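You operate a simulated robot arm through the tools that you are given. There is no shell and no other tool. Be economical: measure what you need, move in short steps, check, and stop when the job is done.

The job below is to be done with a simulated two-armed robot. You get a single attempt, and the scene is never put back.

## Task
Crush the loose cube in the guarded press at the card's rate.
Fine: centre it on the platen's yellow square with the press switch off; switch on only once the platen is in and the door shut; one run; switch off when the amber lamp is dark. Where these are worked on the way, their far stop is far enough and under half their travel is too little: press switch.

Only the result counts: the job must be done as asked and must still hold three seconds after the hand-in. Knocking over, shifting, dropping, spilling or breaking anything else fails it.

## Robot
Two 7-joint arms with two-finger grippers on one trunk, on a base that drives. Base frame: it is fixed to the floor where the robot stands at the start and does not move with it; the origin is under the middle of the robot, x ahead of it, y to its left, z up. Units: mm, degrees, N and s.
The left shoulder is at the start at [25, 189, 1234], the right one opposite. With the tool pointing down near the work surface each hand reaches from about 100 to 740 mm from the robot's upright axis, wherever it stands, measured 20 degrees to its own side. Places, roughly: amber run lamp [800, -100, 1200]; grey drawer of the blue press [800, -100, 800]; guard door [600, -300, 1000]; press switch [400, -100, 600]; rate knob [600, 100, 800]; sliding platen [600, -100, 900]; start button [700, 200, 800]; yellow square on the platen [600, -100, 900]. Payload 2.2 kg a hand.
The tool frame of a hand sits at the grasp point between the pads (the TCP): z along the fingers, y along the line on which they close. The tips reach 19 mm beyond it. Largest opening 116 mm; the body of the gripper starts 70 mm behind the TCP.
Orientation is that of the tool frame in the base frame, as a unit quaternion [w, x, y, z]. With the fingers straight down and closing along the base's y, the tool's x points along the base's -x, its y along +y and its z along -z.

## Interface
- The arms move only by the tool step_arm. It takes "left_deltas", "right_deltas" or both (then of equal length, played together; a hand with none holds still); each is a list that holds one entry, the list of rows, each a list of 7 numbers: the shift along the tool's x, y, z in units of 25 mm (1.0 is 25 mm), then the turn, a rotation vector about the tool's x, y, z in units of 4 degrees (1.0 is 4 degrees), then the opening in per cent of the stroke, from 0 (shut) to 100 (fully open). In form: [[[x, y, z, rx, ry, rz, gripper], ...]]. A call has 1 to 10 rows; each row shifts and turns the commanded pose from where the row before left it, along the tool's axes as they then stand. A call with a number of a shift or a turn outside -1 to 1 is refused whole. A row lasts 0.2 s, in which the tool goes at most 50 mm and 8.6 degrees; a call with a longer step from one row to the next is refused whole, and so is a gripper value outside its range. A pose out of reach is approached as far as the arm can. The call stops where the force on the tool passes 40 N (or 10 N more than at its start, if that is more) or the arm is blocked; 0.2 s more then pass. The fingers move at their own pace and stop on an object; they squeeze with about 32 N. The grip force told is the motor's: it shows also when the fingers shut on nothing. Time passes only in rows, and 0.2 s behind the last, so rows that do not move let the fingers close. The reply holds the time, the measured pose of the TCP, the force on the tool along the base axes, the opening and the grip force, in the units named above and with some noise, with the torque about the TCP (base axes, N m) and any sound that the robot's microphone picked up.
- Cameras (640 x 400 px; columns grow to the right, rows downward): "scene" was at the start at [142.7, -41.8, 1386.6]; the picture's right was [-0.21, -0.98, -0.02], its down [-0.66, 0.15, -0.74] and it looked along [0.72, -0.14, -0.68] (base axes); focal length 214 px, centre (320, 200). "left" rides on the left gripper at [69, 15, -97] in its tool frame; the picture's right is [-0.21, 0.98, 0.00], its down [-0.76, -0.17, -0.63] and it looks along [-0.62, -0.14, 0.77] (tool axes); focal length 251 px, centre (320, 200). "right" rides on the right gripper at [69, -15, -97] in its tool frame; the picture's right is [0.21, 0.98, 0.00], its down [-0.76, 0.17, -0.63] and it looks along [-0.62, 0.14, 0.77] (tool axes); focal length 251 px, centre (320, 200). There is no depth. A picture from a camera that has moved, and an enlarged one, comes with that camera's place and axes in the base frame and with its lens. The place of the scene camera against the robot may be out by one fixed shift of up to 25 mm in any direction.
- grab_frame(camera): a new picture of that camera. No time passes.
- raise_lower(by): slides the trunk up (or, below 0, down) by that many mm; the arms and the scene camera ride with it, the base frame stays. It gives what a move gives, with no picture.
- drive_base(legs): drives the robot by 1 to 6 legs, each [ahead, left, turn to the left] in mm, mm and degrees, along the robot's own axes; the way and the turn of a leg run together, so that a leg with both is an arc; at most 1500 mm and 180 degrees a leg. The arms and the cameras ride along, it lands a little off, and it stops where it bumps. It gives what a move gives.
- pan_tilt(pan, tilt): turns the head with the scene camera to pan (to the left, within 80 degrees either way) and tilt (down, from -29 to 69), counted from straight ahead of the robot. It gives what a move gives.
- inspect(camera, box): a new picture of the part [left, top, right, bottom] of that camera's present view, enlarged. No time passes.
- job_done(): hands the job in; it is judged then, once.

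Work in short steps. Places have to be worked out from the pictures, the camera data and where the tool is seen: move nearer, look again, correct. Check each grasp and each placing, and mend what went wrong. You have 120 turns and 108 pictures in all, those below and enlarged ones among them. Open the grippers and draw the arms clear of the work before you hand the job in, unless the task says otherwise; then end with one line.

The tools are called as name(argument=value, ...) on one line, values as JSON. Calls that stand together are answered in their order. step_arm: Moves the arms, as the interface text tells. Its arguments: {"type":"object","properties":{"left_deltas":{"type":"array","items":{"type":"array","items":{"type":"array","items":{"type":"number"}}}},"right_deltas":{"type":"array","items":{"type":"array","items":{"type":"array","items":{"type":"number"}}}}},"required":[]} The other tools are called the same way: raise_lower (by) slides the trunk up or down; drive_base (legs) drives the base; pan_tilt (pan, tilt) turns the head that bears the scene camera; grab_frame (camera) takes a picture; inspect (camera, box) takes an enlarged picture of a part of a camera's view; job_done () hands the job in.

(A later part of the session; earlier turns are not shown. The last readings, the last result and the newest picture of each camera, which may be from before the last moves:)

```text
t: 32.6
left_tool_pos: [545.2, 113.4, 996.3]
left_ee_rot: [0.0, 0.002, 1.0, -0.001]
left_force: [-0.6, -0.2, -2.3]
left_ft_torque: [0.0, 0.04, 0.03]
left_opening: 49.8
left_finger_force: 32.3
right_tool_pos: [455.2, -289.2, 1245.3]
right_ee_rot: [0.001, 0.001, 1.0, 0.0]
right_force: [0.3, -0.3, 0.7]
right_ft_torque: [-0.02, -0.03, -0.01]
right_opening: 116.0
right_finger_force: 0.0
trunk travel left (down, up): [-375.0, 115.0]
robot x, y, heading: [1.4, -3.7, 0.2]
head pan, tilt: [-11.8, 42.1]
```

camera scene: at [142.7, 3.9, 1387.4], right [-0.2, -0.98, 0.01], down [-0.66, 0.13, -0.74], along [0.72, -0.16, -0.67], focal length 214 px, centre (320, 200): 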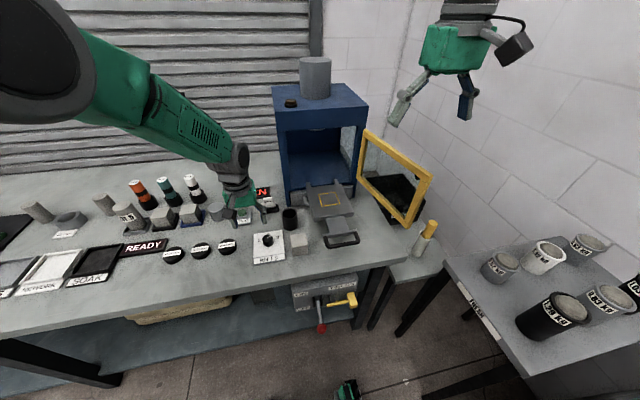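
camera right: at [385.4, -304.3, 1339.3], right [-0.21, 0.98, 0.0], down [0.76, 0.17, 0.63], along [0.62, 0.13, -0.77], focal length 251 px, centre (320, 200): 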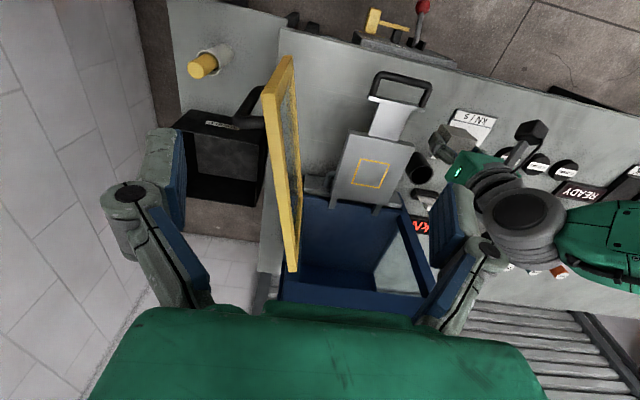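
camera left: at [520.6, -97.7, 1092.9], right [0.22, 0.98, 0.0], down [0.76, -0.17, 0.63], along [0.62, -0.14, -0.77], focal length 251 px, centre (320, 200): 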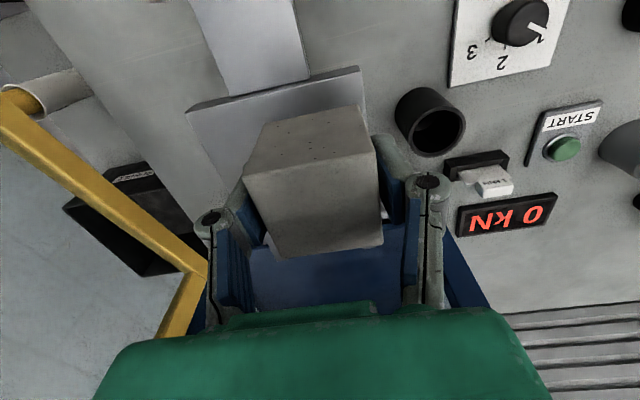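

Now the base turns 25° to the right.

drive_base(legs=[[0, 0, -12], [0, 0, -13]])

grab_frame(camera="scene")

grab_frame(camera="left")

```text
t: 34.6
left_tool_pos: [549.5, -120.9, 995.1]
left_ee_rot: [-0.001, 0.22, 0.975, -0.005]
left_force: [1.0, 1.4, -3.3]
left_ft_torque: [-0.04, 0.03, 0.0]
left_opening: 49.6
left_finger_force: 32.1
right_tool_pos: [295.0, -443.2, 1247.5]
right_ee_rot: [0.0, 0.219, 0.976, -0.005]
right_force: [0.4, 0.9, 0.2]
right_ft_torque: [-0.04, 0.05, -0.03]
right_opening: 115.9
right_finger_force: 0.1
trunk travel left (down, up): [-375.0, 115.0]
robot x, y, heading: [1.0, 0.2, -25.2]
head pan, tilt: [-11.8, 42.1]
```

```text
72 pictures are left
camera scene: at [127.7, -60.5, 1387.2], right [-0.6, -0.8, 0.01], down [-0.54, 0.4, -0.74], along [0.59, -0.45, -0.67], focal length 214 px, centre (320, 200)
```

scene: 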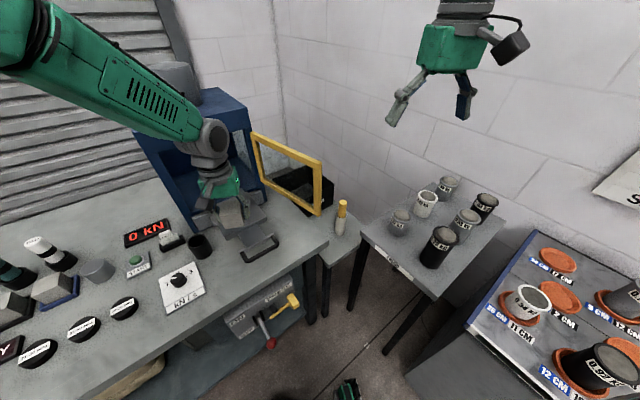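

```text
71 pictures are left
camera left: at [493.3, -75.9, 1091.2], right [0.61, 0.79, -0.01], down [0.61, -0.47, 0.63], along [0.5, -0.39, -0.77], focal length 251 px, centre (320, 200)
```

left: 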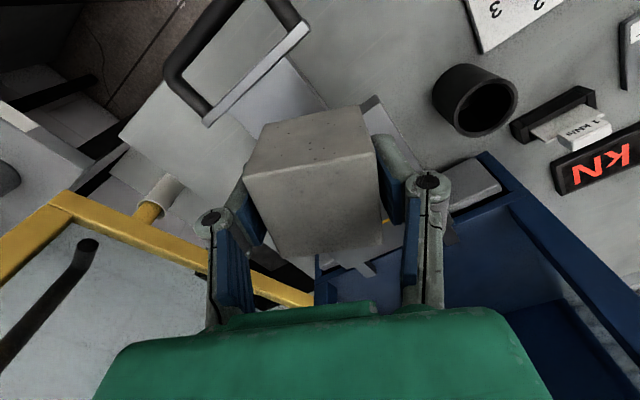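

The hand is over the platen's front. I'll rotate the cube back into alignment with the base axes.

step_arm(left_deltas=[[[0, 0, 0, 0, 0, -1, 25], [0, 0, 0, 0, 0, -1, 25], [0, 0, 0, 0, 0, -1, 25], [0, 0, 0, 0, 0, -1, 25], [0, 0, 0, 0, 0, -1, 25], [0, 0, 0, 0, 0, -1, 25], [0, 0, 0, 0, 0, -0.35, 25], [0, 0, 0, 0, 0, 0, 25]]])

step_arm(left_deltas=[[[-0.7, -0.2, 0, 0, 0, 0, 25], [-0.7, -0.2, 0, 0, 0, 0, 25], [-0.7, -0.2, 0, 0, 0, 0, 25], [-0.7, -0.2, 0, 0, 0, 0, 25], [-0.7, -0.2, 0, 0, 0, 0, 25], [0, 0, 0, 0, 0, 0, 25], [0, 0, 0, 0, 0, 0, 25]]])

grab_frame(camera="right")

```text
t: 36.4
left_tool_pos: [546.7, -117.7, 996.8]
left_ee_rot: [0.0, -0.001, 1.0, -0.006]
left_force: [-0.4, 0.8, -3.4]
left_ft_torque: [-0.03, 0.02, 0.0]
left_opening: 50.2
left_finger_force: 32.7
right_tool_pos: [291.3, -440.5, 1249.0]
right_ee_rot: [0.002, 0.219, 0.976, -0.005]
right_force: [0.2, -0.3, 0.2]
right_ft_torque: [-0.05, 0.02, 0.02]
right_opening: 116.0
right_finger_force: 0.1
trunk travel left (down, up): [-375.0, 115.0]
robot x, y, heading: [-0.8, 0.8, -25.6]
head pan, tilt: [-11.8, 42.1]
```

```text
t: 38.0
left_tool_pos: [631.4, -151.4, 998.5]
left_ee_rot: [0.001, 0.0, 1.0, -0.003]
left_force: [0.0, -0.2, -3.5]
left_ft_torque: [0.01, 0.0, -0.01]
left_opening: 49.6
left_finger_force: 32.1
right_tool_pos: [287.0, -450.4, 1246.3]
right_ee_rot: [0.0, 0.219, 0.976, -0.002]
right_force: [-0.2, -0.1, 0.6]
right_ft_torque: [-0.05, -0.02, 0.0]
right_opening: 115.9
right_finger_force: 0.1
trunk travel left (down, up): [-375.0, 115.0]
robot x, y, heading: [2.8, -2.9, -25.3]
head pan, tilt: [-11.8, 42.1]
```

```text
70 pictures are left
camera right: at [218.9, -434.0, 1341.1], right [0.22, 0.97, 0.0], down [0.75, -0.17, 0.64], along [0.62, -0.15, -0.77], focal length 251 px, centre (320, 200)
```

right: 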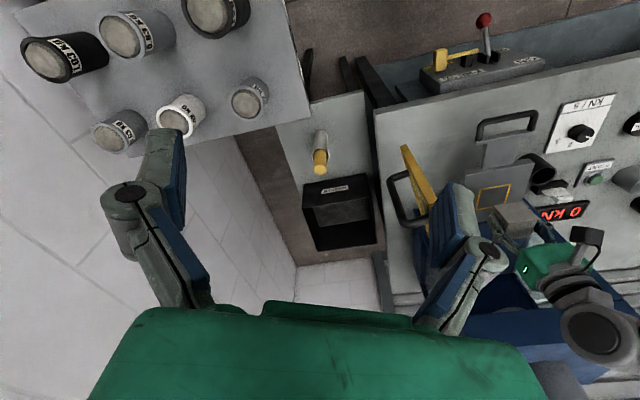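

I'll correct to (641, -146), lower until about 12 mm above the platen, and look.

step_arm(left_deltas=[[[-0.38, 0.2, 0.4, 0, 0, 0, 25], [0, 0, 0.5, 0, 0, 0, 25], [0, 0, 0.5, 0, 0, 0, 25], [0, 0, 0, 0, 0, 0, 25], [0, 0, 0, 0, 0, 0, 25]]])

inspect(camera="left", box=[180, 40, 460, 270])

inspect(camera="right", box=[420, 90, 600, 270])

```text
t: 39.2
left_tool_pos: [641.6, -142.7, 962.8]
left_ee_rot: [0.0, 0.0, 1.0, -0.004]
left_force: [-0.1, 0.3, -3.5]
left_ft_torque: [-0.03, -0.01, 0.01]
left_opening: 49.7
left_finger_force: 31.8
right_tool_pos: [289.7, -445.1, 1247.8]
right_ee_rot: [0.002, 0.219, 0.976, -0.004]
right_force: [-0.8, -0.3, 0.9]
right_ft_torque: [-0.01, 0.0, 0.03]
right_opening: 116.0
right_finger_force: 0.1
trunk travel left (down, up): [-375.0, 115.0]
robot x, y, heading: [2.4, -1.3, -25.2]
head pan, tilt: [-11.8, 42.1]
```

```text
1.74 times, centred on (320, 155) of left
camera zoom: at [572.5, -125.7, 1058.9], right [0.21, 0.98, -0.01], down [0.76, -0.16, 0.63], along [0.62, -0.14, -0.77], focal length 437 px, centre (320, 278)
```

zoom: 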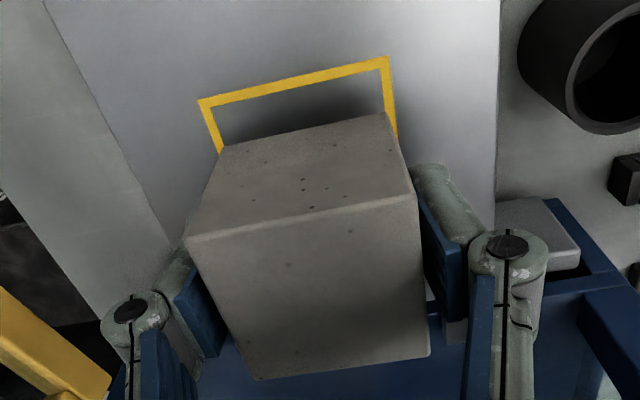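

```text
2.22 times, centred on (510, 180) of right
camera zoom: at [221.7, -428.3, 1342.3], right [0.22, 0.97, -0.01], down [0.75, -0.17, 0.64], along [0.62, -0.15, -0.77], focal length 559 px, centre (-102, 244)
```

zoom: 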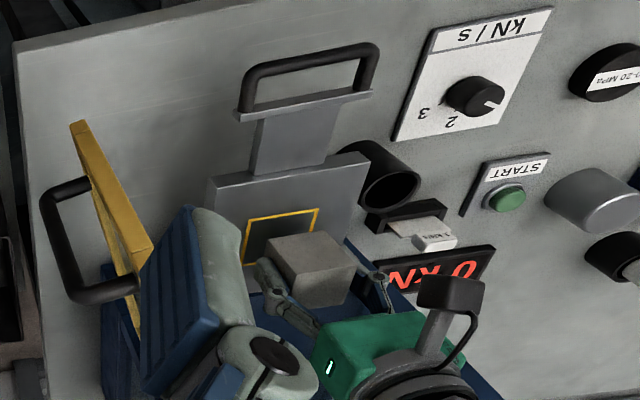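

In this view the cube is about 5.5 mm too far in x and 1.7 mm too far in +y. I'll correct and lower a little more, then re-check.

step_arm(left_deltas=[[[0.22, -0.07, 0.1, 0, 0, 0, 25], [0, 0, 0.1, 0, 0, 0, 25], [0, 0, 0, 0, 0, 0, 25], [0, 0, 0, 0, 0, 0, 25], [0, 0, 0, 0, 0, 0, 25]]])

inspect(camera="left", box=[180, 40, 460, 270])

```text
t: 40.4
left_tool_pos: [634.5, -146.5, 958.1]
left_ee_rot: [0.001, 0.001, 1.0, -0.002]
left_force: [-0.1, 0.0, -3.1]
left_ft_torque: [-0.01, 0.0, 0.02]
left_opening: 49.9
left_finger_force: 31.8
right_tool_pos: [288.5, -447.5, 1246.1]
right_ee_rot: [0.002, 0.219, 0.976, -0.002]
right_force: [0.1, -0.3, 0.0]
right_ft_torque: [0.0, -0.01, 0.0]
right_opening: 115.7
right_finger_force: 0.1
trunk travel left (down, up): [-375.0, 115.0]
robot x, y, heading: [-0.7, -0.7, -25.1]
head pan, tilt: [-11.8, 42.1]
```

```text
1.74 times, centred on (320, 155) of left
camera zoom: at [565.7, -130.0, 1054.0], right [0.21, 0.98, -0.01], down [0.76, -0.16, 0.63], along [0.62, -0.14, -0.77], focal length 437 px, centre (320, 278)
```

zoom: 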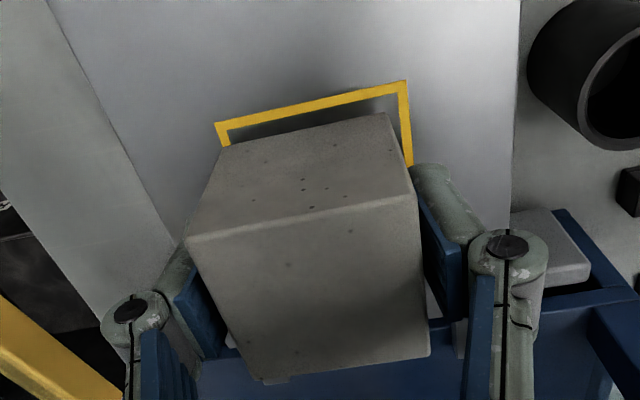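

Now the cube needs about +0.7 mm in x and +1.8 mm in y. I'll adjust, lower 5 mm and re-check.

step_arm(left_deltas=[[[-0.04, 0.07, 0.1, 0, 0, 0, 25], [0, 0, 0.1, 0, 0, 0, 25], [0, 0, 0, 0, 0, 0, 25], [0, 0, 0, 0, 0, 0, 25], [0, 0, 0, 0, 0, 0, 25]]])

inspect(camera="left", box=[240, 60, 400, 140])

```text
t: 41.6
left_tool_pos: [636.9, -144.1, 951.9]
left_ee_rot: [0.001, 0.0, 1.0, -0.003]
left_force: [0.2, 0.3, -4.2]
left_ft_torque: [0.03, -0.01, 0.01]
left_opening: 49.8
left_finger_force: 32.2
right_tool_pos: [287.9, -447.2, 1246.0]
right_ee_rot: [0.002, 0.219, 0.976, -0.003]
right_force: [0.1, -0.3, -0.5]
right_ft_torque: [-0.01, -0.02, -0.02]
right_opening: 116.0
right_finger_force: 0.1
trunk travel left (down, up): [-375.0, 115.0]
robot x, y, heading: [2.8, 0.7, -25.0]
head pan, tilt: [-11.8, 42.1]
```

```text
4.00 times, centred on (320, 100) of left
camera zoom: at [567.1, -128.3, 1049.0], right [0.21, 0.98, -0.01], down [0.76, -0.16, 0.63], along [0.62, -0.14, -0.77], focal length 1006 px, centre (320, 600)
```

zoom: 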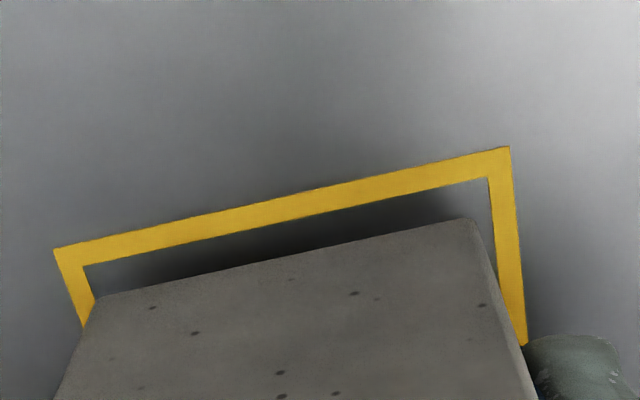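

It is centred within 1 mm with a gap of about 5.5 mm. I'll lower to contact, shifting 0.8 mm in -x.

step_arm(left_deltas=[[[0.03, 0, 0.1, 0, 0, 0, 25], [0, 0, 0.1, 0, 0, 0, 25], [0, 0, 0.04, 0, 0, 0, 25], [0, 0, 0, 0, 0, 0, 25], [0, 0, 0, 0, 0, 0, 25]]])

inspect(camera="left", box=[240, 60, 400, 140])

```text
t: 42.8
left_tool_pos: [636.5, -143.5, 946.7]
left_ee_rot: [0.001, 0.001, 1.0, -0.003]
left_force: [0.4, 0.1, -1.6]
left_ft_torque: [-0.03, -0.05, 0.01]
left_opening: 49.9
left_finger_force: 32.1
right_tool_pos: [287.9, -447.7, 1246.7]
right_ee_rot: [0.002, 0.218, 0.976, -0.003]
right_force: [-0.4, -0.2, -0.5]
right_ft_torque: [0.0, -0.02, 0.0]
right_opening: 116.0
right_finger_force: 0.0
trunk travel left (down, up): [-375.0, 115.0]
robot x, y, heading: [-0.1, 1.5, -25.4]
head pan, tilt: [-11.8, 42.1]
```

```text
4.00 times, centred on (320, 100) of left
camera zoom: at [566.5, -128.5, 1042.8], right [0.21, 0.98, -0.01], down [0.76, -0.16, 0.63], along [0.62, -0.14, -0.77], focal length 1006 px, centre (320, 600)
```

zoom: 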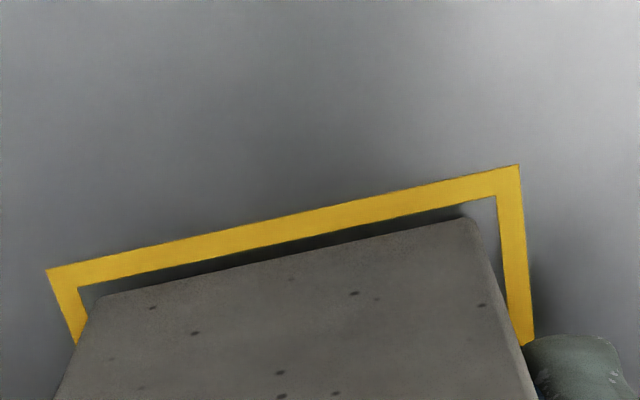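

The cube is in contact and centred to about 0.5 mm. I'll release with a small opening, then more, and lift off.

step_arm(left_deltas=[[[0, 0, 0.02, 0, 0, 0, 25], [0, 0, 0, 0, 0, 0, 48], [0, 0, 0, 0, 0, 0, 52], [0, 0, 0, 0, 0, 0, 70], [0, 0, 0, 0, 0, 0, 70], [0, 0, -0.6, 0, 0, 0, 70], [0, 0, -0.8, 0, 0, 0, 70], [0, 0, -0.8, 0, 0, 0, 70], [0, 0, -0.8, 0, 0, 0, 70], [0, 0, 0, 0, 0, 0, 70]]])

grab_frame(camera="left")

```text
t: 45.0
left_tool_pos: [636.3, -143.6, 1021.2]
left_ee_rot: [0.0, 0.0, 1.0, -0.002]
left_force: [0.5, 0.0, 0.3]
left_ft_torque: [-0.02, 0.03, -0.02]
left_opening: 81.2
left_finger_force: 0.3
right_tool_pos: [289.4, -446.7, 1245.8]
right_ee_rot: [0.003, 0.22, 0.976, -0.003]
right_force: [0.6, 0.2, -0.1]
right_ft_torque: [0.0, 0.0, -0.01]
right_opening: 116.1
right_finger_force: 0.1
trunk travel left (down, up): [-375.0, 115.0]
robot x, y, heading: [2.1, -6.3, -25.2]
head pan, tilt: [-11.8, 42.1]
```

```text
64 pictures are left
camera left: at [566.7, -128.1, 1117.5], right [0.21, 0.98, -0.01], down [0.76, -0.16, 0.63], along [0.62, -0.14, -0.77], focal length 251 px, centre (320, 200)
```

left: 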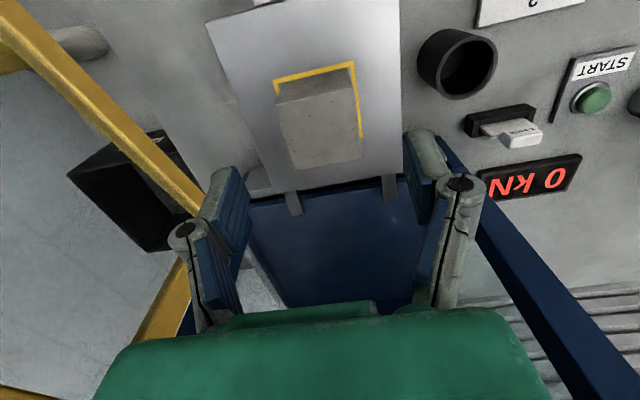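

Cube is on the square. Next is pushing the platen: its handle bar is near (462, -148, ~895). I'll close the fingers and move back to in front of the handle, staying high.

step_arm(left_deltas=[[[0.9, 0, 0, 0, 0, 0, 0], [0.9, 0, 0, 0, 0, 0, 0], [0.9, 0, 0, 0, 0, 0, 0], [0.9, 0, 0, 0, 0, 0, 0], [0.9, 0, 0, 0, 0, 0, 0], [0.9, 0, 0, 0, 0, 0, 0], [0.9, 0, 0, 0, 0, 0, 0], [0.9, 0, 0, 0, 0, 0, 0], [0.9, -0.1, 0, 0, 0, 0, 0], [0, 0, 0, 0, 0, 0, 0]]])

grab_frame(camera="left")

```text
t: 47.1
left_tool_pos: [413.9, -123.3, 971.2]
left_ee_rot: [-0.078, -0.029, 0.997, 0.005]
left_force: [0.1, 0.2, -0.7]
left_ft_torque: [0.01, 0.01, 0.0]
left_opening: 0.0
left_finger_force: 28.6
right_tool_pos: [285.3, -445.0, 1247.5]
right_ee_rot: [0.003, 0.219, 0.976, -0.004]
right_force: [0.8, -0.1, 0.6]
right_ft_torque: [-0.04, 0.0, 0.03]
right_opening: 116.0
right_finger_force: 0.1
trunk travel left (down, up): [-375.0, 115.0]
robot x, y, heading: [-0.2, -1.0, -25.1]
head pan, tilt: [-11.8, 42.1]
stopped in row 10 (left hand): the arm was blocked; the commanded pose is now the measured one
```

```text
63 pictures are left
camera left: at [360.3, -113.1, 1077.5], right [0.15, 0.99, -0.02], down [0.85, -0.12, 0.51], along [0.5, -0.09, -0.86], focal length 251 px, centre (320, 200)
```

left: 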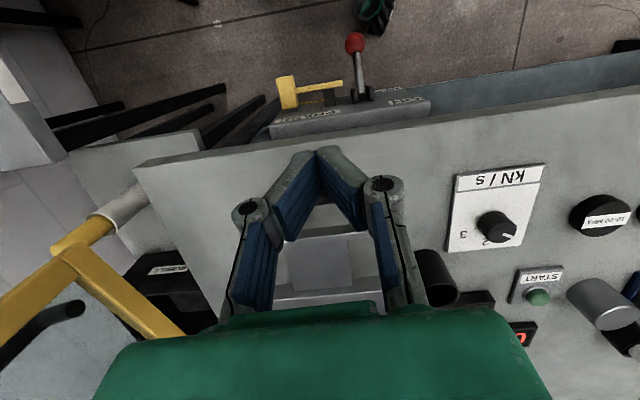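

The arm stopped in an odd, tilted pose, probably at a joint limit. I'll check the scene and the cube.

grab_frame(camera="scene")

grab_frame(camera="right")

```text
62 pictures are left
camera scene: at [122.2, -68.2, 1387.3], right [-0.6, -0.8, 0.0], down [-0.54, 0.41, -0.74], along [0.59, -0.45, -0.67], focal length 214 px, centre (320, 200)
```

scene: 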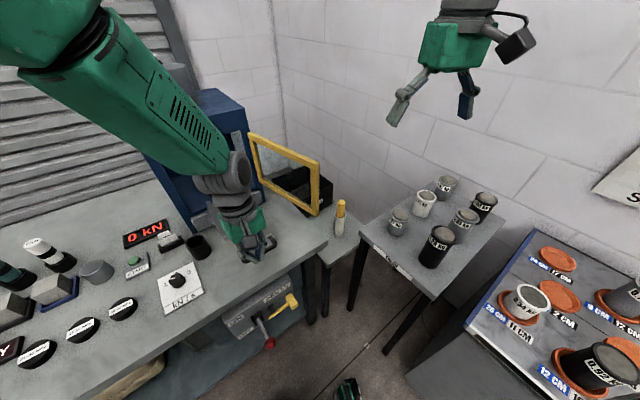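

```text
61 pictures are left
camera right: at [216.4, -428.7, 1343.5], right [0.22, 0.97, -0.01], down [0.75, -0.17, 0.64], along [0.62, -0.15, -0.77], focal length 251 px, centre (320, 200)
```

right: 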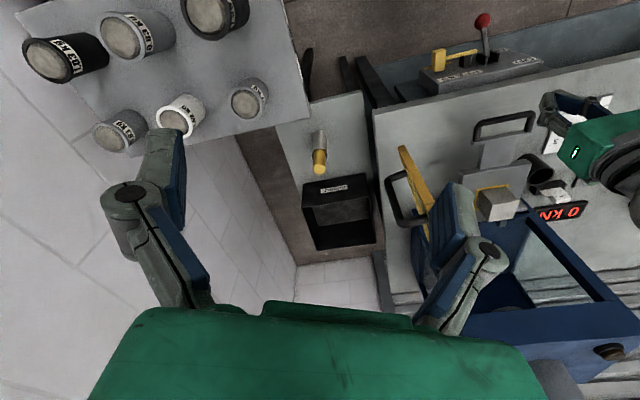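

The cube is undisturbed. Facing ahead again suits the right arm for the platen, door and switch. I'll raise the left hand first and then turn the base back.

step_arm(left_deltas=[[[-0.3, 0.3, -0.7, 0, 0, 0, 0], [-0.3, 0.3, -0.8, 0, 0, 0, 0], [-0.3, 0.3, -0.8, 0, 0, 0, 0], [0, 0.3, -0.8, 0, 0, 0, 0], [0, 0.3, -0.8, 0, 0, 0, 0], [0, 0, 0, 0, 0, 0, 0]]])

```text
t: 48.5
left_tool_pos: [449.6, -87.9, 1065.9]
left_ee_rot: [-0.075, -0.028, 0.997, 0.005]
left_force: [0.9, 0.3, 0.1]
left_ft_torque: [0.03, -0.01, 0.01]
left_opening: 0.2
left_finger_force: 28.4
right_tool_pos: [287.8, -445.9, 1248.9]
right_ee_rot: [0.003, 0.219, 0.976, -0.004]
right_force: [0.0, 0.6, 0.2]
right_ft_torque: [0.03, 0.01, -0.02]
right_opening: 116.0
right_finger_force: 0.0
trunk travel left (down, up): [-375.0, 115.0]
robot x, y, heading: [-1.3, -2.3, -25.2]
head pan, tilt: [-11.8, 42.1]
```

The hand is clear. Turning back 25°.

drive_base(legs=[[0, 0, 12.5], [0, 0, 12.7]])

grab_frame(camera="scene")

```text
t: 50.5
left_tool_pos: [442.7, 103.4, 1067.5]
left_ee_rot: [-0.074, -0.244, 0.967, -0.008]
left_force: [-0.9, 0.3, -0.1]
left_ft_torque: [0.01, -0.03, 0.01]
left_opening: 0.0
left_finger_force: 27.9
right_tool_pos: [448.5, -291.5, 1245.9]
right_ee_rot: [0.003, 0.002, 1.0, 0.0]
right_force: [0.0, 0.6, 0.0]
right_ft_torque: [0.04, -0.03, 0.0]
right_opening: 115.8
right_finger_force: 0.1
trunk travel left (down, up): [-375.0, 115.0]
robot x, y, heading: [4.8, -4.1, -0.1]
head pan, tilt: [-11.8, 42.1]
```

```text
60 pictures are left
camera scene: at [143.0, -24.1, 1387.1], right [-0.21, -0.98, -0.01], down [-0.66, 0.14, -0.74], along [0.72, -0.15, -0.67], focal length 214 px, centre (320, 200)
```

scene: 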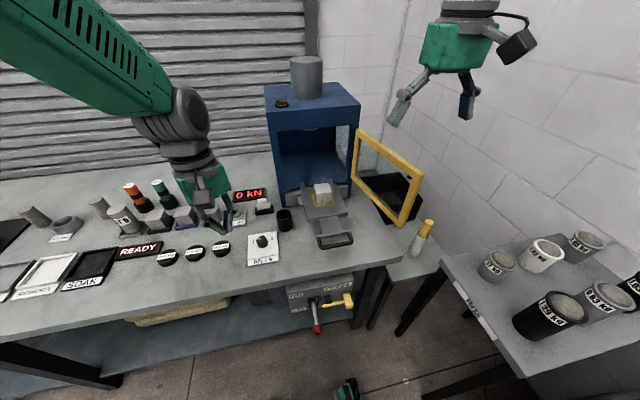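

Everything is in place. The right hand, fingers closed, goes to the front of the platen handle.

step_arm(right_deltas=[[[0.1, 0.95, 0.5, 0, 0, 0, 0], [0.1, 0.95, 0.5, 0, 0, 0, 0], [0.1, 0.95, 0.8, 0, 0, 0, 0], [0.1, 0.95, 0.8, 0, 0, 0, 0], [0.1, 0.95, 1, 0, 0, 0, 0], [0.1, 0.95, 1, 0, 0, 0, 0], [0, 0, 1, 0, 0, 0, 0], [0, 0, 1, 0, 0, 0, 0], [0, 0, 1, 0, 0, 0, 0], [0, 0, 0, 0, 0, 0, 0]]])

grab_frame(camera="right")

```text
t: 52.7
left_tool_pos: [440.9, 113.9, 1069.0]
left_ee_rot: [-0.074, -0.244, 0.967, -0.013]
left_force: [-0.1, 1.1, 0.4]
left_ft_torque: [-0.04, 0.0, 0.01]
left_opening: 0.0
left_finger_force: 28.7
right_tool_pos: [431.1, -138.0, 1060.2]
right_ee_rot: [0.005, 0.002, 1.0, -0.005]
right_force: [-0.3, 0.9, 0.3]
right_ft_torque: [0.0, -0.01, 0.0]
right_opening: 0.0
right_finger_force: 28.7
trunk travel left (down, up): [-375.0, 115.0]
robot x, y, heading: [-1.5, -3.4, 0.2]
head pan, tilt: [-11.8, 42.1]
```

```text
59 pictures are left
camera right: at [361.4, -153.1, 1153.8], right [-0.21, 0.98, -0.01], down [0.75, 0.17, 0.64], along [0.63, 0.13, -0.77], focal length 251 px, centre (320, 200)
```

right: 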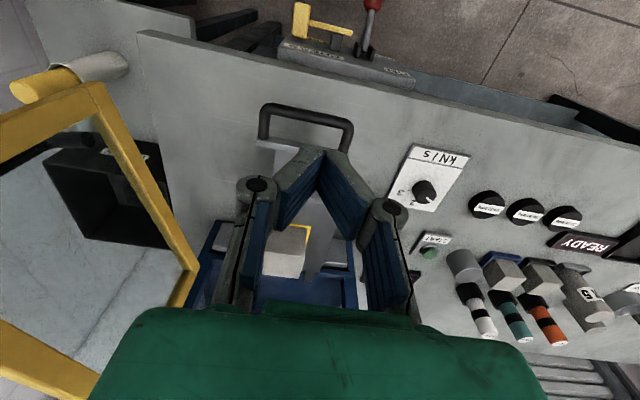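

The handle bar is confirmed at (461, -148). The hand at x=431 is clear in front of it, so I'll go down.

step_arm(right_deltas=[[[0, -0.3, 1, 0, 0, 0, 0], [0, 0, 1, 0, 0, 0, 0], [0, 0, 1, 0, 0, 0, 0], [0, 0, 1, 0, 0, 0, 0], [0, 0, 0.6, 0, 0, 0, 0], [0, 0, 0, 0, 0, 0, 0]]])

grab_frame(camera="right")

```text
t: 54.1
left_tool_pos: [441.2, 105.1, 1067.8]
left_ee_rot: [-0.072, -0.243, 0.967, -0.01]
left_force: [0.6, 1.4, 0.1]
left_ft_torque: [0.03, 0.0, 0.02]
left_opening: 0.1
left_finger_force: 28.7
right_tool_pos: [433.4, -154.5, 942.8]
right_ee_rot: [0.005, 0.002, 1.0, -0.001]
right_force: [-0.7, -1.2, 0.3]
right_ft_torque: [0.03, 0.02, -0.01]
right_opening: 0.0
right_finger_force: 28.7
trunk travel left (down, up): [-375.0, 115.0]
robot x, y, heading: [1.2, -5.0, 0.2]
head pan, tilt: [-11.8, 42.1]
```

```text
58 pictures are left
camera right: at [363.1, -168.8, 1037.1], right [-0.21, 0.98, -0.01], down [0.75, 0.16, 0.64], along [0.63, 0.13, -0.77], focal length 251 px, centre (320, 200)
```

right: 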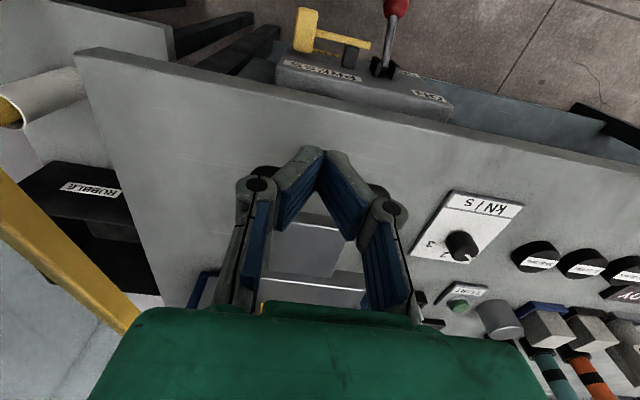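

The bar's ends are visible beyond the fingers. I'll lower to z≈895 just in front of it, then creep forward to contact.

step_arm(right_deltas=[[[0.1, 0.2, 0.6, 0, 0, 0, 0], [0, 0, 0.7, 0, 0, 0, 0], [0, 0, 0.6, 0, 0, 0, 0], [0, 0, 0, 0, 0, 0, 0], [-0.2, 0, 0, 0, 0, 0, 0], [-0.2, 0, 0, 0, 0, 0, 0], [-0.2, 0, 0, 0, 0, 0, 0], [0, 0, 0, 0, 0, 0, 0]]])

grab_frame(camera="right")

```text
t: 55.9
left_tool_pos: [440.3, 108.3, 1069.1]
left_ee_rot: [-0.072, -0.243, 0.967, -0.011]
left_force: [0.4, -0.9, -0.3]
left_ft_torque: [0.01, 0.0, 0.0]
left_opening: 0.2
left_finger_force: 28.3
right_tool_pos: [446.9, -145.6, 896.1]
right_ee_rot: [0.005, 0.001, 1.0, -0.003]
right_force: [0.2, -0.3, -0.1]
right_ft_torque: [0.0, -0.01, 0.0]
right_opening: 0.0
right_finger_force: 28.4
trunk travel left (down, up): [-375.0, 115.0]
robot x, y, heading: [1.2, -3.4, -0.2]
head pan, tilt: [-11.8, 42.1]
```

```text
57 pictures are left
camera right: at [377.1, -161.0, 990.8], right [-0.21, 0.98, -0.01], down [0.75, 0.17, 0.64], along [0.63, 0.13, -0.77], focal length 251 px, centre (320, 200)
```

right: 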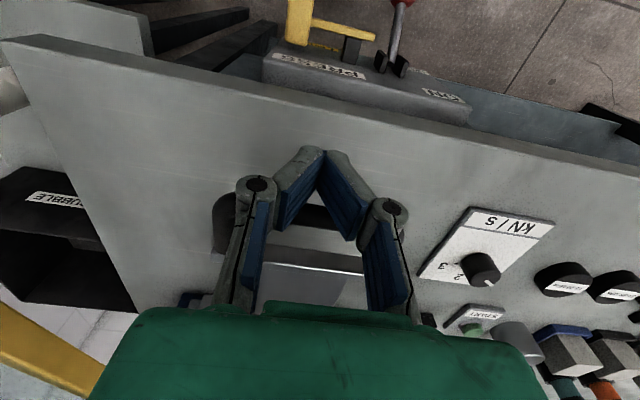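

The bar is just beyond the fingers. I'll start pushing gently.

step_arm(right_deltas=[[[-0.15, 0, 0, 0, 0, 0, 0], [-0.2, 0, 0, 0, 0, 0, 0], [-0.25, 0, 0, 0, 0, 0, 0], [-0.3, 0, 0, 0, 0, 0, 0], [-0.35, 0, 0, 0, 0, 0, 0], [-0.35, 0, 0, 0, 0, 0, 0], [-0.35, 0, 0, 0, 0, 0, 0], [-0.3, 0, 0, 0, 0, 0, 0], [-0.2, 0, 0, 0, 0, 0, 0], [-0.1, 0, 0, 0, 0, 0, 0]]])

grab_frame(camera="scene")

```text
t: 58.1
left_tool_pos: [440.3, 110.3, 1067.5]
left_ee_rot: [-0.072, -0.243, 0.967, -0.011]
left_force: [-0.1, 0.0, 0.0]
left_ft_torque: [0.03, -0.01, -0.02]
left_opening: 0.0
left_finger_force: 28.0
right_tool_pos: [510.0, -145.7, 897.1]
right_ee_rot: [0.005, 0.002, 1.0, -0.003]
right_force: [-0.5, 0.5, 0.2]
right_ft_torque: [0.01, 0.02, 0.02]
right_opening: 0.1
right_finger_force: 27.8
trunk travel left (down, up): [-375.0, 115.0]
robot x, y, heading: [-1.5, -5.5, -0.1]
head pan, tilt: [-11.8, 42.1]
```

```text
56 pictures are left
camera scene: at [143.8, -16.1, 1387.2], right [-0.21, -0.98, 0.0], down [-0.66, 0.14, -0.74], along [0.72, -0.15, -0.67], focal length 214 px, centre (320, 200)
```

scene: 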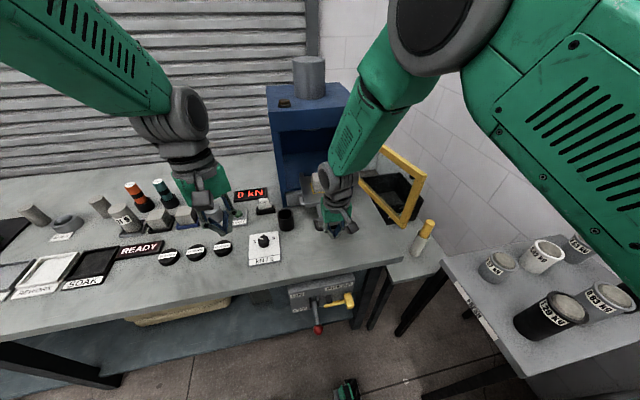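

inspect(camera="scene", box=[250, 140, 420, 250])

grab_frame(camera="right")

```text
3.64 times, centred on (335, 195) of scene
camera zoom: at [143.8, -16.1, 1387.2], right [-0.21, -0.98, 0.0], down [-0.66, 0.14, -0.74], along [0.72, -0.15, -0.67], focal length 780 px, centre (266, 218)
```

zoom: 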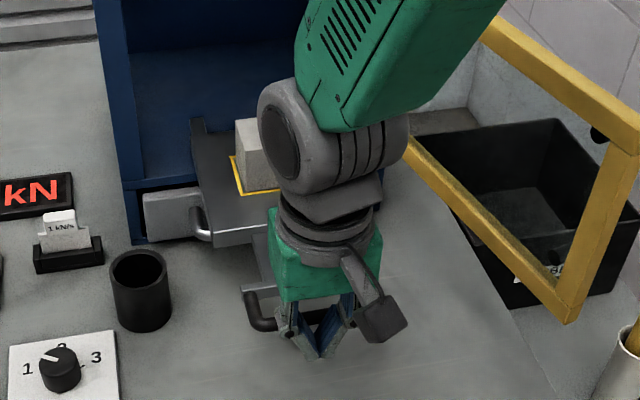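

```text
54 pictures are left
camera right: at [440.9, -160.2, 991.4], right [-0.21, 0.98, -0.01], down [0.75, 0.17, 0.64], along [0.63, 0.13, -0.77], focal length 251 px, centre (320, 200)
```

right: 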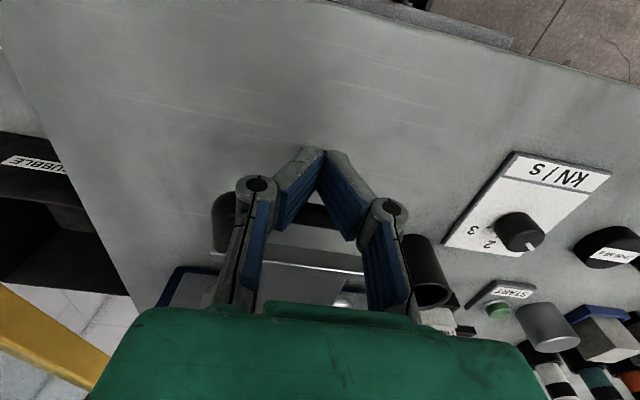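

The platen moves freely and the cube stays put. Pushing on.

step_arm(right_deltas=[[[-0.1, 0, 0, 0, 0, 0, 0], [-0.2, 0, 0, 0, 0, 0, 0], [-0.3, 0, 0, 0, 0, 0, 0], [-0.35, 0, 0, 0, 0, 0, 0], [-0.35, 0, 0, 0, 0, 0, 0], [-0.35, 0, 0, 0, 0, 0, 0], [-0.35, 0, 0, 0, 0, 0, 0], [-0.3, 0, 0, 0, 0, 0, 0], [-0.2, 0, 0, 0, 0, 0, 0], [-0.1, 0, 0, 0, 0, 0, 0]]])

inspect(camera="scene", box=[250, 130, 420, 240])

```text
t: 60.3
left_tool_pos: [440.6, 109.4, 1067.8]
left_ee_rot: [-0.073, -0.243, 0.967, -0.012]
left_force: [0.2, 0.6, 0.3]
left_ft_torque: [-0.02, -0.02, -0.01]
left_opening: 0.0
left_finger_force: 28.2
right_tool_pos: [575.7, -145.2, 896.7]
right_ee_rot: [0.005, 0.001, 1.0, -0.003]
right_force: [-2.1, 0.1, -0.6]
right_ft_torque: [-0.03, 0.03, 0.0]
right_opening: 0.0
right_finger_force: 28.4
trunk travel left (down, up): [-375.0, 115.0]
robot x, y, heading: [1.6, -4.7, -0.1]
head pan, tilt: [-11.8, 42.1]
```

```text
3.64 times, centred on (335, 185) of scene
camera zoom: at [144.2, -16.1, 1387.2], right [-0.21, -0.98, 0.0], down [-0.66, 0.14, -0.74], along [0.72, -0.15, -0.67], focal length 780 px, centre (266, 254)
```

zoom: 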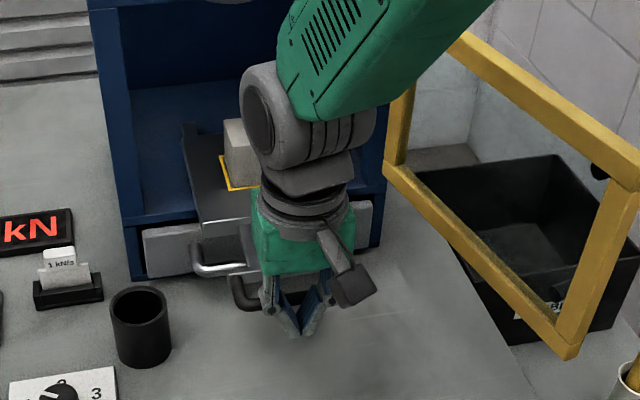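

Pushing further, expecting the stop.

step_arm(right_deltas=[[[-0.1, 0, 0, 0, 0, 0, 0], [-0.2, 0, 0, 0, 0, 0, 0], [-0.3, 0, 0, 0, 0, 0, 0], [-0.3, 0, 0, 0, 0, 0, 0], [-0.3, 0, 0, 0, 0, 0, 0], [-0.25, 0, 0, 0, 0, 0, 0], [-0.2, 0, 0, 0, 0, 0, 0], [-0.2, 0, 0, 0, 0, 0, 0], [-0.15, 0, 0, 0, 0, 0, 0], [-0.1, 0, 0, 0, 0, 0, 0]]])

inspect(camera="scene", box=[250, 120, 420, 230])

grab_frame(camera="right")

```text
t: 62.5
left_tool_pos: [441.1, 108.9, 1068.5]
left_ee_rot: [-0.072, -0.244, 0.967, -0.011]
left_force: [-0.4, 0.5, 0.0]
left_ft_torque: [-0.02, -0.03, 0.03]
left_opening: 0.0
left_finger_force: 28.7
right_tool_pos: [627.8, -145.8, 897.5]
right_ee_rot: [0.005, 0.001, 1.0, -0.003]
right_force: [-2.0, -0.3, -0.1]
right_ft_torque: [0.03, -0.04, 0.03]
right_opening: 0.1
right_finger_force: 28.6
trunk travel left (down, up): [-375.0, 115.0]
robot x, y, heading: [3.2, -4.6, -0.2]
head pan, tilt: [-11.8, 42.1]
```

```text
3.64 times, centred on (335, 175) of scene
camera zoom: at [144.3, -16.2, 1387.2], right [-0.21, -0.98, 0.0], down [-0.66, 0.14, -0.74], along [0.72, -0.15, -0.67], focal length 780 px, centre (266, 291)
```

zoom: 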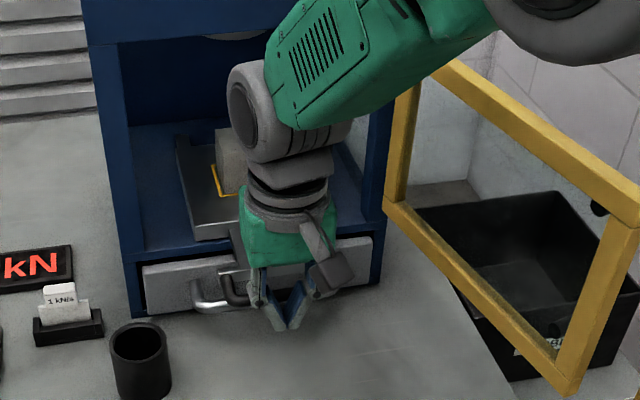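

```text
51 pictures are left
camera right: at [558.5, -160.7, 992.7], right [-0.21, 0.98, -0.01], down [0.75, 0.17, 0.64], along [0.63, 0.13, -0.77], focal length 251 px, centre (320, 200)
```

right: 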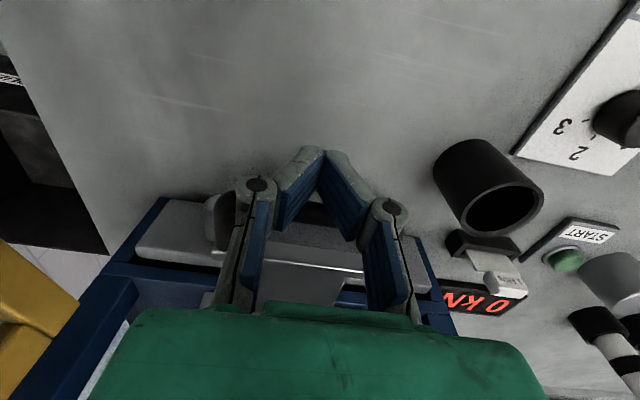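

No stop yet; the flange is nearing the press front. I'll continue carefully.

step_arm(right_deltas=[[[-0.1, 0, 0, 0, 0, 0, 0], [-0.2, 0, 0, 0, 0, 0, 0], [-0.2, 0, 0, 0, 0, 0, 0], [-0.2, 0, 0, 0, 0, 0, 0], [-0.2, 0, 0, 0, 0, 0, 0], [-0.2, 0, 0, 0, 0, 0, 0], [-0.2, 0, 0, 0, 0, 0, 0], [-0.2, 0, 0, 0, 0, 0, 0]]])

inspect(camera="scene", box=[250, 120, 420, 230])

```text
t: 64.3
left_tool_pos: [440.4, 108.5, 1067.3]
left_ee_rot: [-0.073, -0.243, 0.967, -0.012]
left_force: [0.6, 0.0, 0.3]
left_ft_torque: [-0.02, -0.01, -0.02]
left_opening: 0.0
left_finger_force: 28.5
right_tool_pos: [666.2, -145.9, 897.3]
right_ee_rot: [0.005, 0.002, 1.0, -0.003]
right_force: [-0.2, -0.2, 0.2]
right_ft_torque: [-0.02, -0.04, 0.01]
right_opening: 0.0
right_finger_force: 28.4
trunk travel left (down, up): [-375.0, 115.0]
robot x, y, heading: [1.3, -4.2, -0.2]
head pan, tilt: [-11.8, 42.1]
```

```text
3.64 times, centred on (335, 175) of scene
camera zoom: at [144.7, -16.2, 1387.1], right [-0.21, -0.98, 0.0], down [-0.66, 0.14, -0.74], along [0.72, -0.15, -0.67], focal length 780 px, centre (266, 291)
```

zoom: 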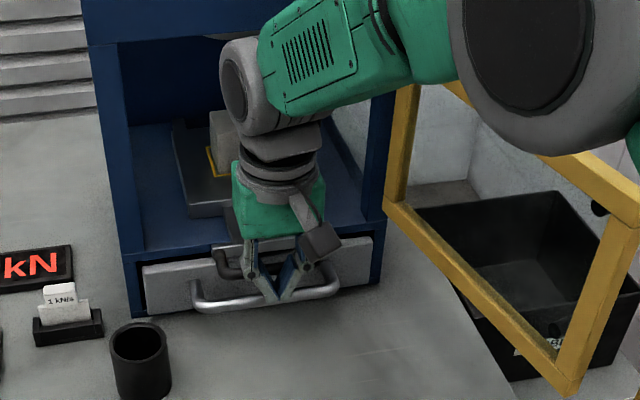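

Still free. Continuing in small steps until contact.

step_arm(right_deltas=[[[-0.1, 0, 0, 0, 0, 0, 0], [-0.2, 0, 0, 0, 0, 0, 0], [-0.2, 0, 0, 0, 0, 0, 0], [-0.2, 0, 0, 0, 0, 0, 0], [-0.2, 0, 0, 0, 0, 0, 0], [-0.2, 0, 0, 0, 0, 0, 0]]])

inspect(camera="scene", box=[250, 80, 450, 230])

grab_frame(camera="right")

```text
t: 65.6
left_tool_pos: [437.5, 108.0, 1068.7]
left_ee_rot: [-0.071, -0.243, 0.967, -0.011]
left_force: [1.2, -0.2, -0.6]
left_ft_torque: [-0.02, 0.06, -0.01]
left_opening: 0.0
left_finger_force: 28.5
right_tool_pos: [680.0, -144.7, 895.3]
right_ee_rot: [-0.007, 0.001, 1.0, -0.004]
right_force: [-22.4, -1.0, 10.0]
right_ft_torque: [0.08, -0.03, 0.16]
right_opening: 0.2
right_finger_force: 28.3
trunk travel left (down, up): [-375.0, 115.0]
robot x, y, heading: [0.7, -1.8, 0.1]
head pan, tilt: [-11.8, 42.1]
stopped in row 6 (right hand): the force on the tool passed its limit at 44 N (the readings are from after the stop); the commanded pose is now the measured one
```

```text
2.67 times, centred on (350, 155) of scene
camera zoom: at [141.7, -16.7, 1387.4], right [-0.21, -0.98, 0.0], down [-0.66, 0.14, -0.74], along [0.72, -0.15, -0.67], focal length 572 px, centre (240, 320)
```

zoom: 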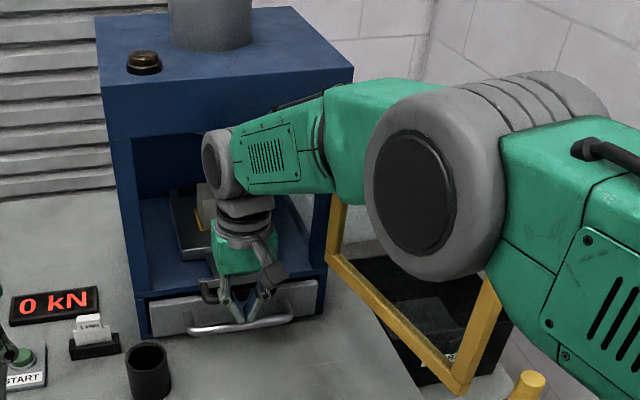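

```text
48 pictures are left
camera right: at [612.9, -160.2, 991.3], right [-0.21, 0.98, 0.0], down [0.77, 0.17, 0.62], along [0.61, 0.13, -0.78], focal length 251 px, centre (320, 200)
```

right: 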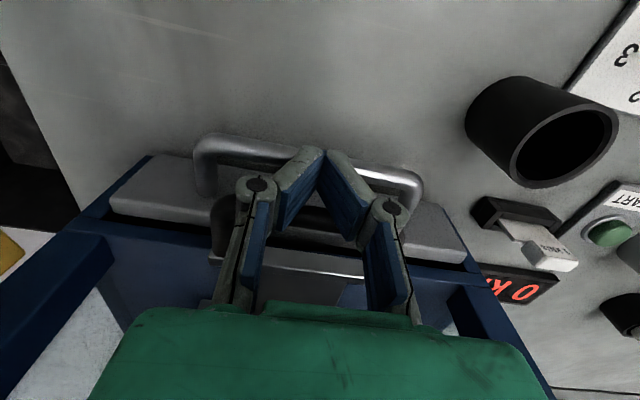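

It stopped at x=680 with 44 N after about 230 mm of travel, with the flange at the press front. I'll back off and look inside.

step_arm(right_deltas=[[[0.4, 0, 0, 0, 0, 0, 0], [0.8, 0, 0, 0, 0, 0, 0], [0.8, 0, 0, 0, 0, 0, 0], [0.8, 0, -0.3, 0, 0, 0, 0], [0.8, 0, -0.5, 0, 0, 0, 0], [0.8, 0, -0.5, 0, 0, 0, 0], [0.8, 0, -0.5, 0, 0, 0, 0], [0, 0, 0, 0, 0, 0, 0]]])

inspect(camera="scene", box=[250, 80, 450, 230])

grab_frame(camera="right")

```text
t: 67.4
left_tool_pos: [436.9, 107.5, 1067.5]
left_ee_rot: [-0.071, -0.243, 0.967, -0.011]
left_force: [0.1, 0.1, -0.1]
left_ft_torque: [0.01, 0.0, -0.03]
left_opening: 0.1
left_finger_force: 28.3
right_tool_pos: [552.9, -144.4, 941.8]
right_ee_rot: [-0.003, 0.002, 1.0, -0.003]
right_force: [-0.3, -0.4, -0.3]
right_ft_torque: [0.01, 0.01, 0.02]
right_opening: 0.0
right_finger_force: 28.5
trunk travel left (down, up): [-375.0, 115.0]
robot x, y, heading: [1.0, -2.1, -0.1]
head pan, tilt: [-11.8, 42.1]
```

```text
2.67 times, centred on (350, 155) of scene
camera zoom: at [144.2, -16.2, 1387.1], right [-0.21, -0.98, 0.0], down [-0.66, 0.14, -0.74], along [0.72, -0.15, -0.67], focal length 572 px, centre (240, 320)
```

zoom: 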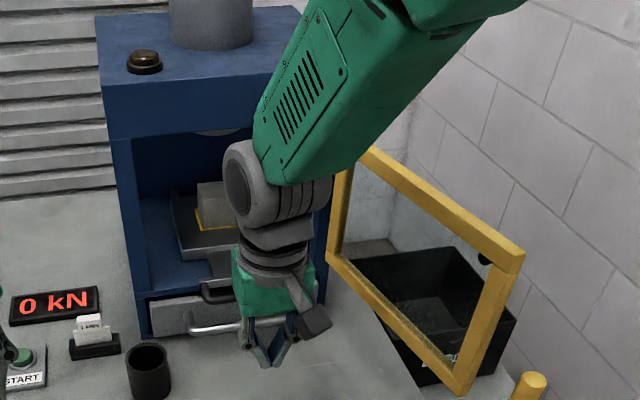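

```text
46 pictures are left
camera right: at [484.7, -159.6, 1037.6], right [-0.21, 0.98, 0.0], down [0.76, 0.17, 0.63], along [0.61, 0.13, -0.78], focal length 251 px, centre (320, 200)
```

right: 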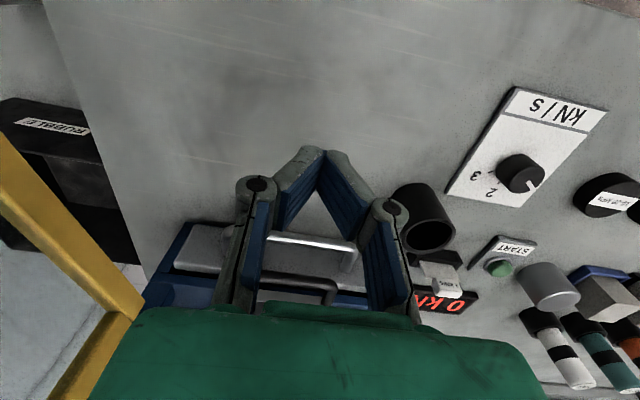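

The platen is in with the cube upright. Door geometry: hinge near (745, -283), free edge near (463, -332), z 925–1093, closing about 100° toward the press. I'll raise the right hand to go over to the door's outer side.

step_arm(right_deltas=[[[0.4, 0, -1, 0, 0, 0, 0], [0.4, 0, -1, 0, 0, 0, 0], [0.4, 0, -1, 0, 0, 0, 0], [0.4, 0, -1, 0, 0, 0, 0], [0.4, 0, -1, 0, 0, 0, 0], [0.4, -0.5, -1, 0, 0, 0, 0], [0.4, -0.5, -1, 0, 0, 0, 0], [0.4, -0.5, -1, 0, 0, 0, 0], [0.4, -1, -1, 0, 0, 0, 0], [0.4, -1, -1, 0, 0, 0, 0]]])

grab_frame(camera="scene")

inspect(camera="scene", box=[260, 100, 440, 240])

```text
t: 69.6
left_tool_pos: [436.3, 107.7, 1069.1]
left_ee_rot: [-0.071, -0.243, 0.967, -0.011]
left_force: [-0.3, -1.1, -0.2]
left_ft_torque: [-0.01, -0.02, 0.0]
left_opening: 0.0
left_finger_force: 28.3
right_tool_pos: [452.9, -234.0, 1192.8]
right_ee_rot: [-0.002, 0.001, 1.0, -0.002]
right_force: [-0.4, 0.2, 0.7]
right_ft_torque: [-0.01, -0.01, -0.03]
right_opening: 0.2
right_finger_force: 28.9
trunk travel left (down, up): [-375.0, 115.0]
robot x, y, heading: [3.5, -5.1, -0.2]
head pan, tilt: [-11.8, 42.1]
```

```text
45 pictures are left
camera scene: at [141.1, -18.8, 1387.4], right [-0.21, -0.98, 0.0], down [-0.66, 0.14, -0.74], along [0.72, -0.15, -0.67], focal length 214 px, centre (320, 200)
```

scene: 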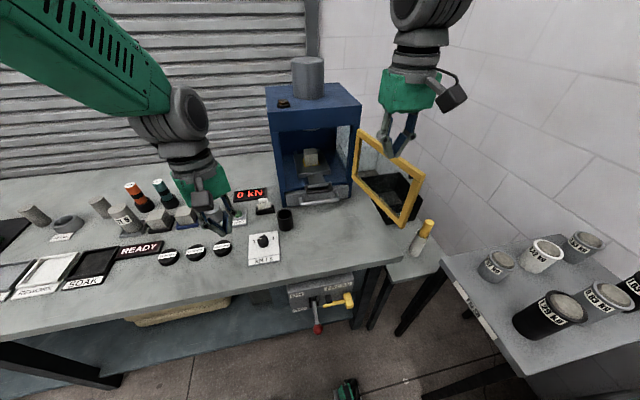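

```text
2.86 times, centred on (350, 170) of scene
camera zoom: at [141.1, -18.8, 1387.4], right [-0.21, -0.98, 0.0], down [-0.66, 0.14, -0.74], along [0.72, -0.15, -0.67], focal length 613 px, centre (234, 286)
```

zoom: 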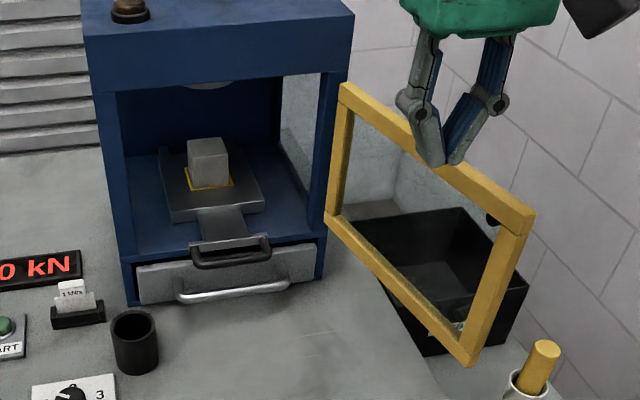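

The cube is centred and the platen is in. Next I'll go over the door to its outer side.

step_arm(right_deltas=[[[0, -1, 0, 0, 0, 0, 0], [0, -1, 0, 0, 0, 0, 0], [0, -1, 0, 0, 0, 0, 0], [0, -1, 0, 0, 0, 0, 0], [-0.8, -1, 0, 0, 0, 0, 0], [-0.8, -1, 0, 0, 0, 0, 0], [-0.8, -0.6, 0, 0, 0, 0, 0], [-0.8, 0, 0, 0, 0, 0, 0], [-0.8, 0, 0, 0, 0, 0, 0], [0, 0, 0, 0, 0, 0, 0]]])

grab_frame(camera="right")

```text
t: 71.8
left_tool_pos: [436.5, 108.1, 1069.9]
left_ee_rot: [-0.071, -0.244, 0.967, -0.013]
left_force: [0.1, -0.2, -1.1]
left_ft_torque: [0.05, -0.04, -0.01]
left_opening: 0.4
left_finger_force: 29.1
right_tool_pos: [552.3, -395.7, 1194.0]
right_ee_rot: [-0.002, 0.001, 1.0, -0.002]
right_force: [-0.7, 0.0, 0.1]
right_ft_torque: [0.01, 0.01, 0.01]
right_opening: 0.0
right_finger_force: 28.4
trunk travel left (down, up): [-375.0, 115.0]
robot x, y, heading: [1.3, -4.7, -0.1]
head pan, tilt: [-11.8, 42.1]
```

```text
43 pictures are left
camera right: at [483.7, -411.5, 1289.5], right [-0.21, 0.98, 0.0], down [0.76, 0.17, 0.63], along [0.62, 0.13, -0.78], focal length 251 px, centre (320, 200)
```

right: 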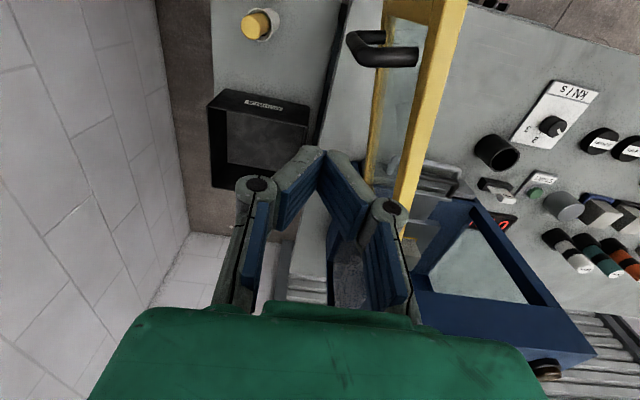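

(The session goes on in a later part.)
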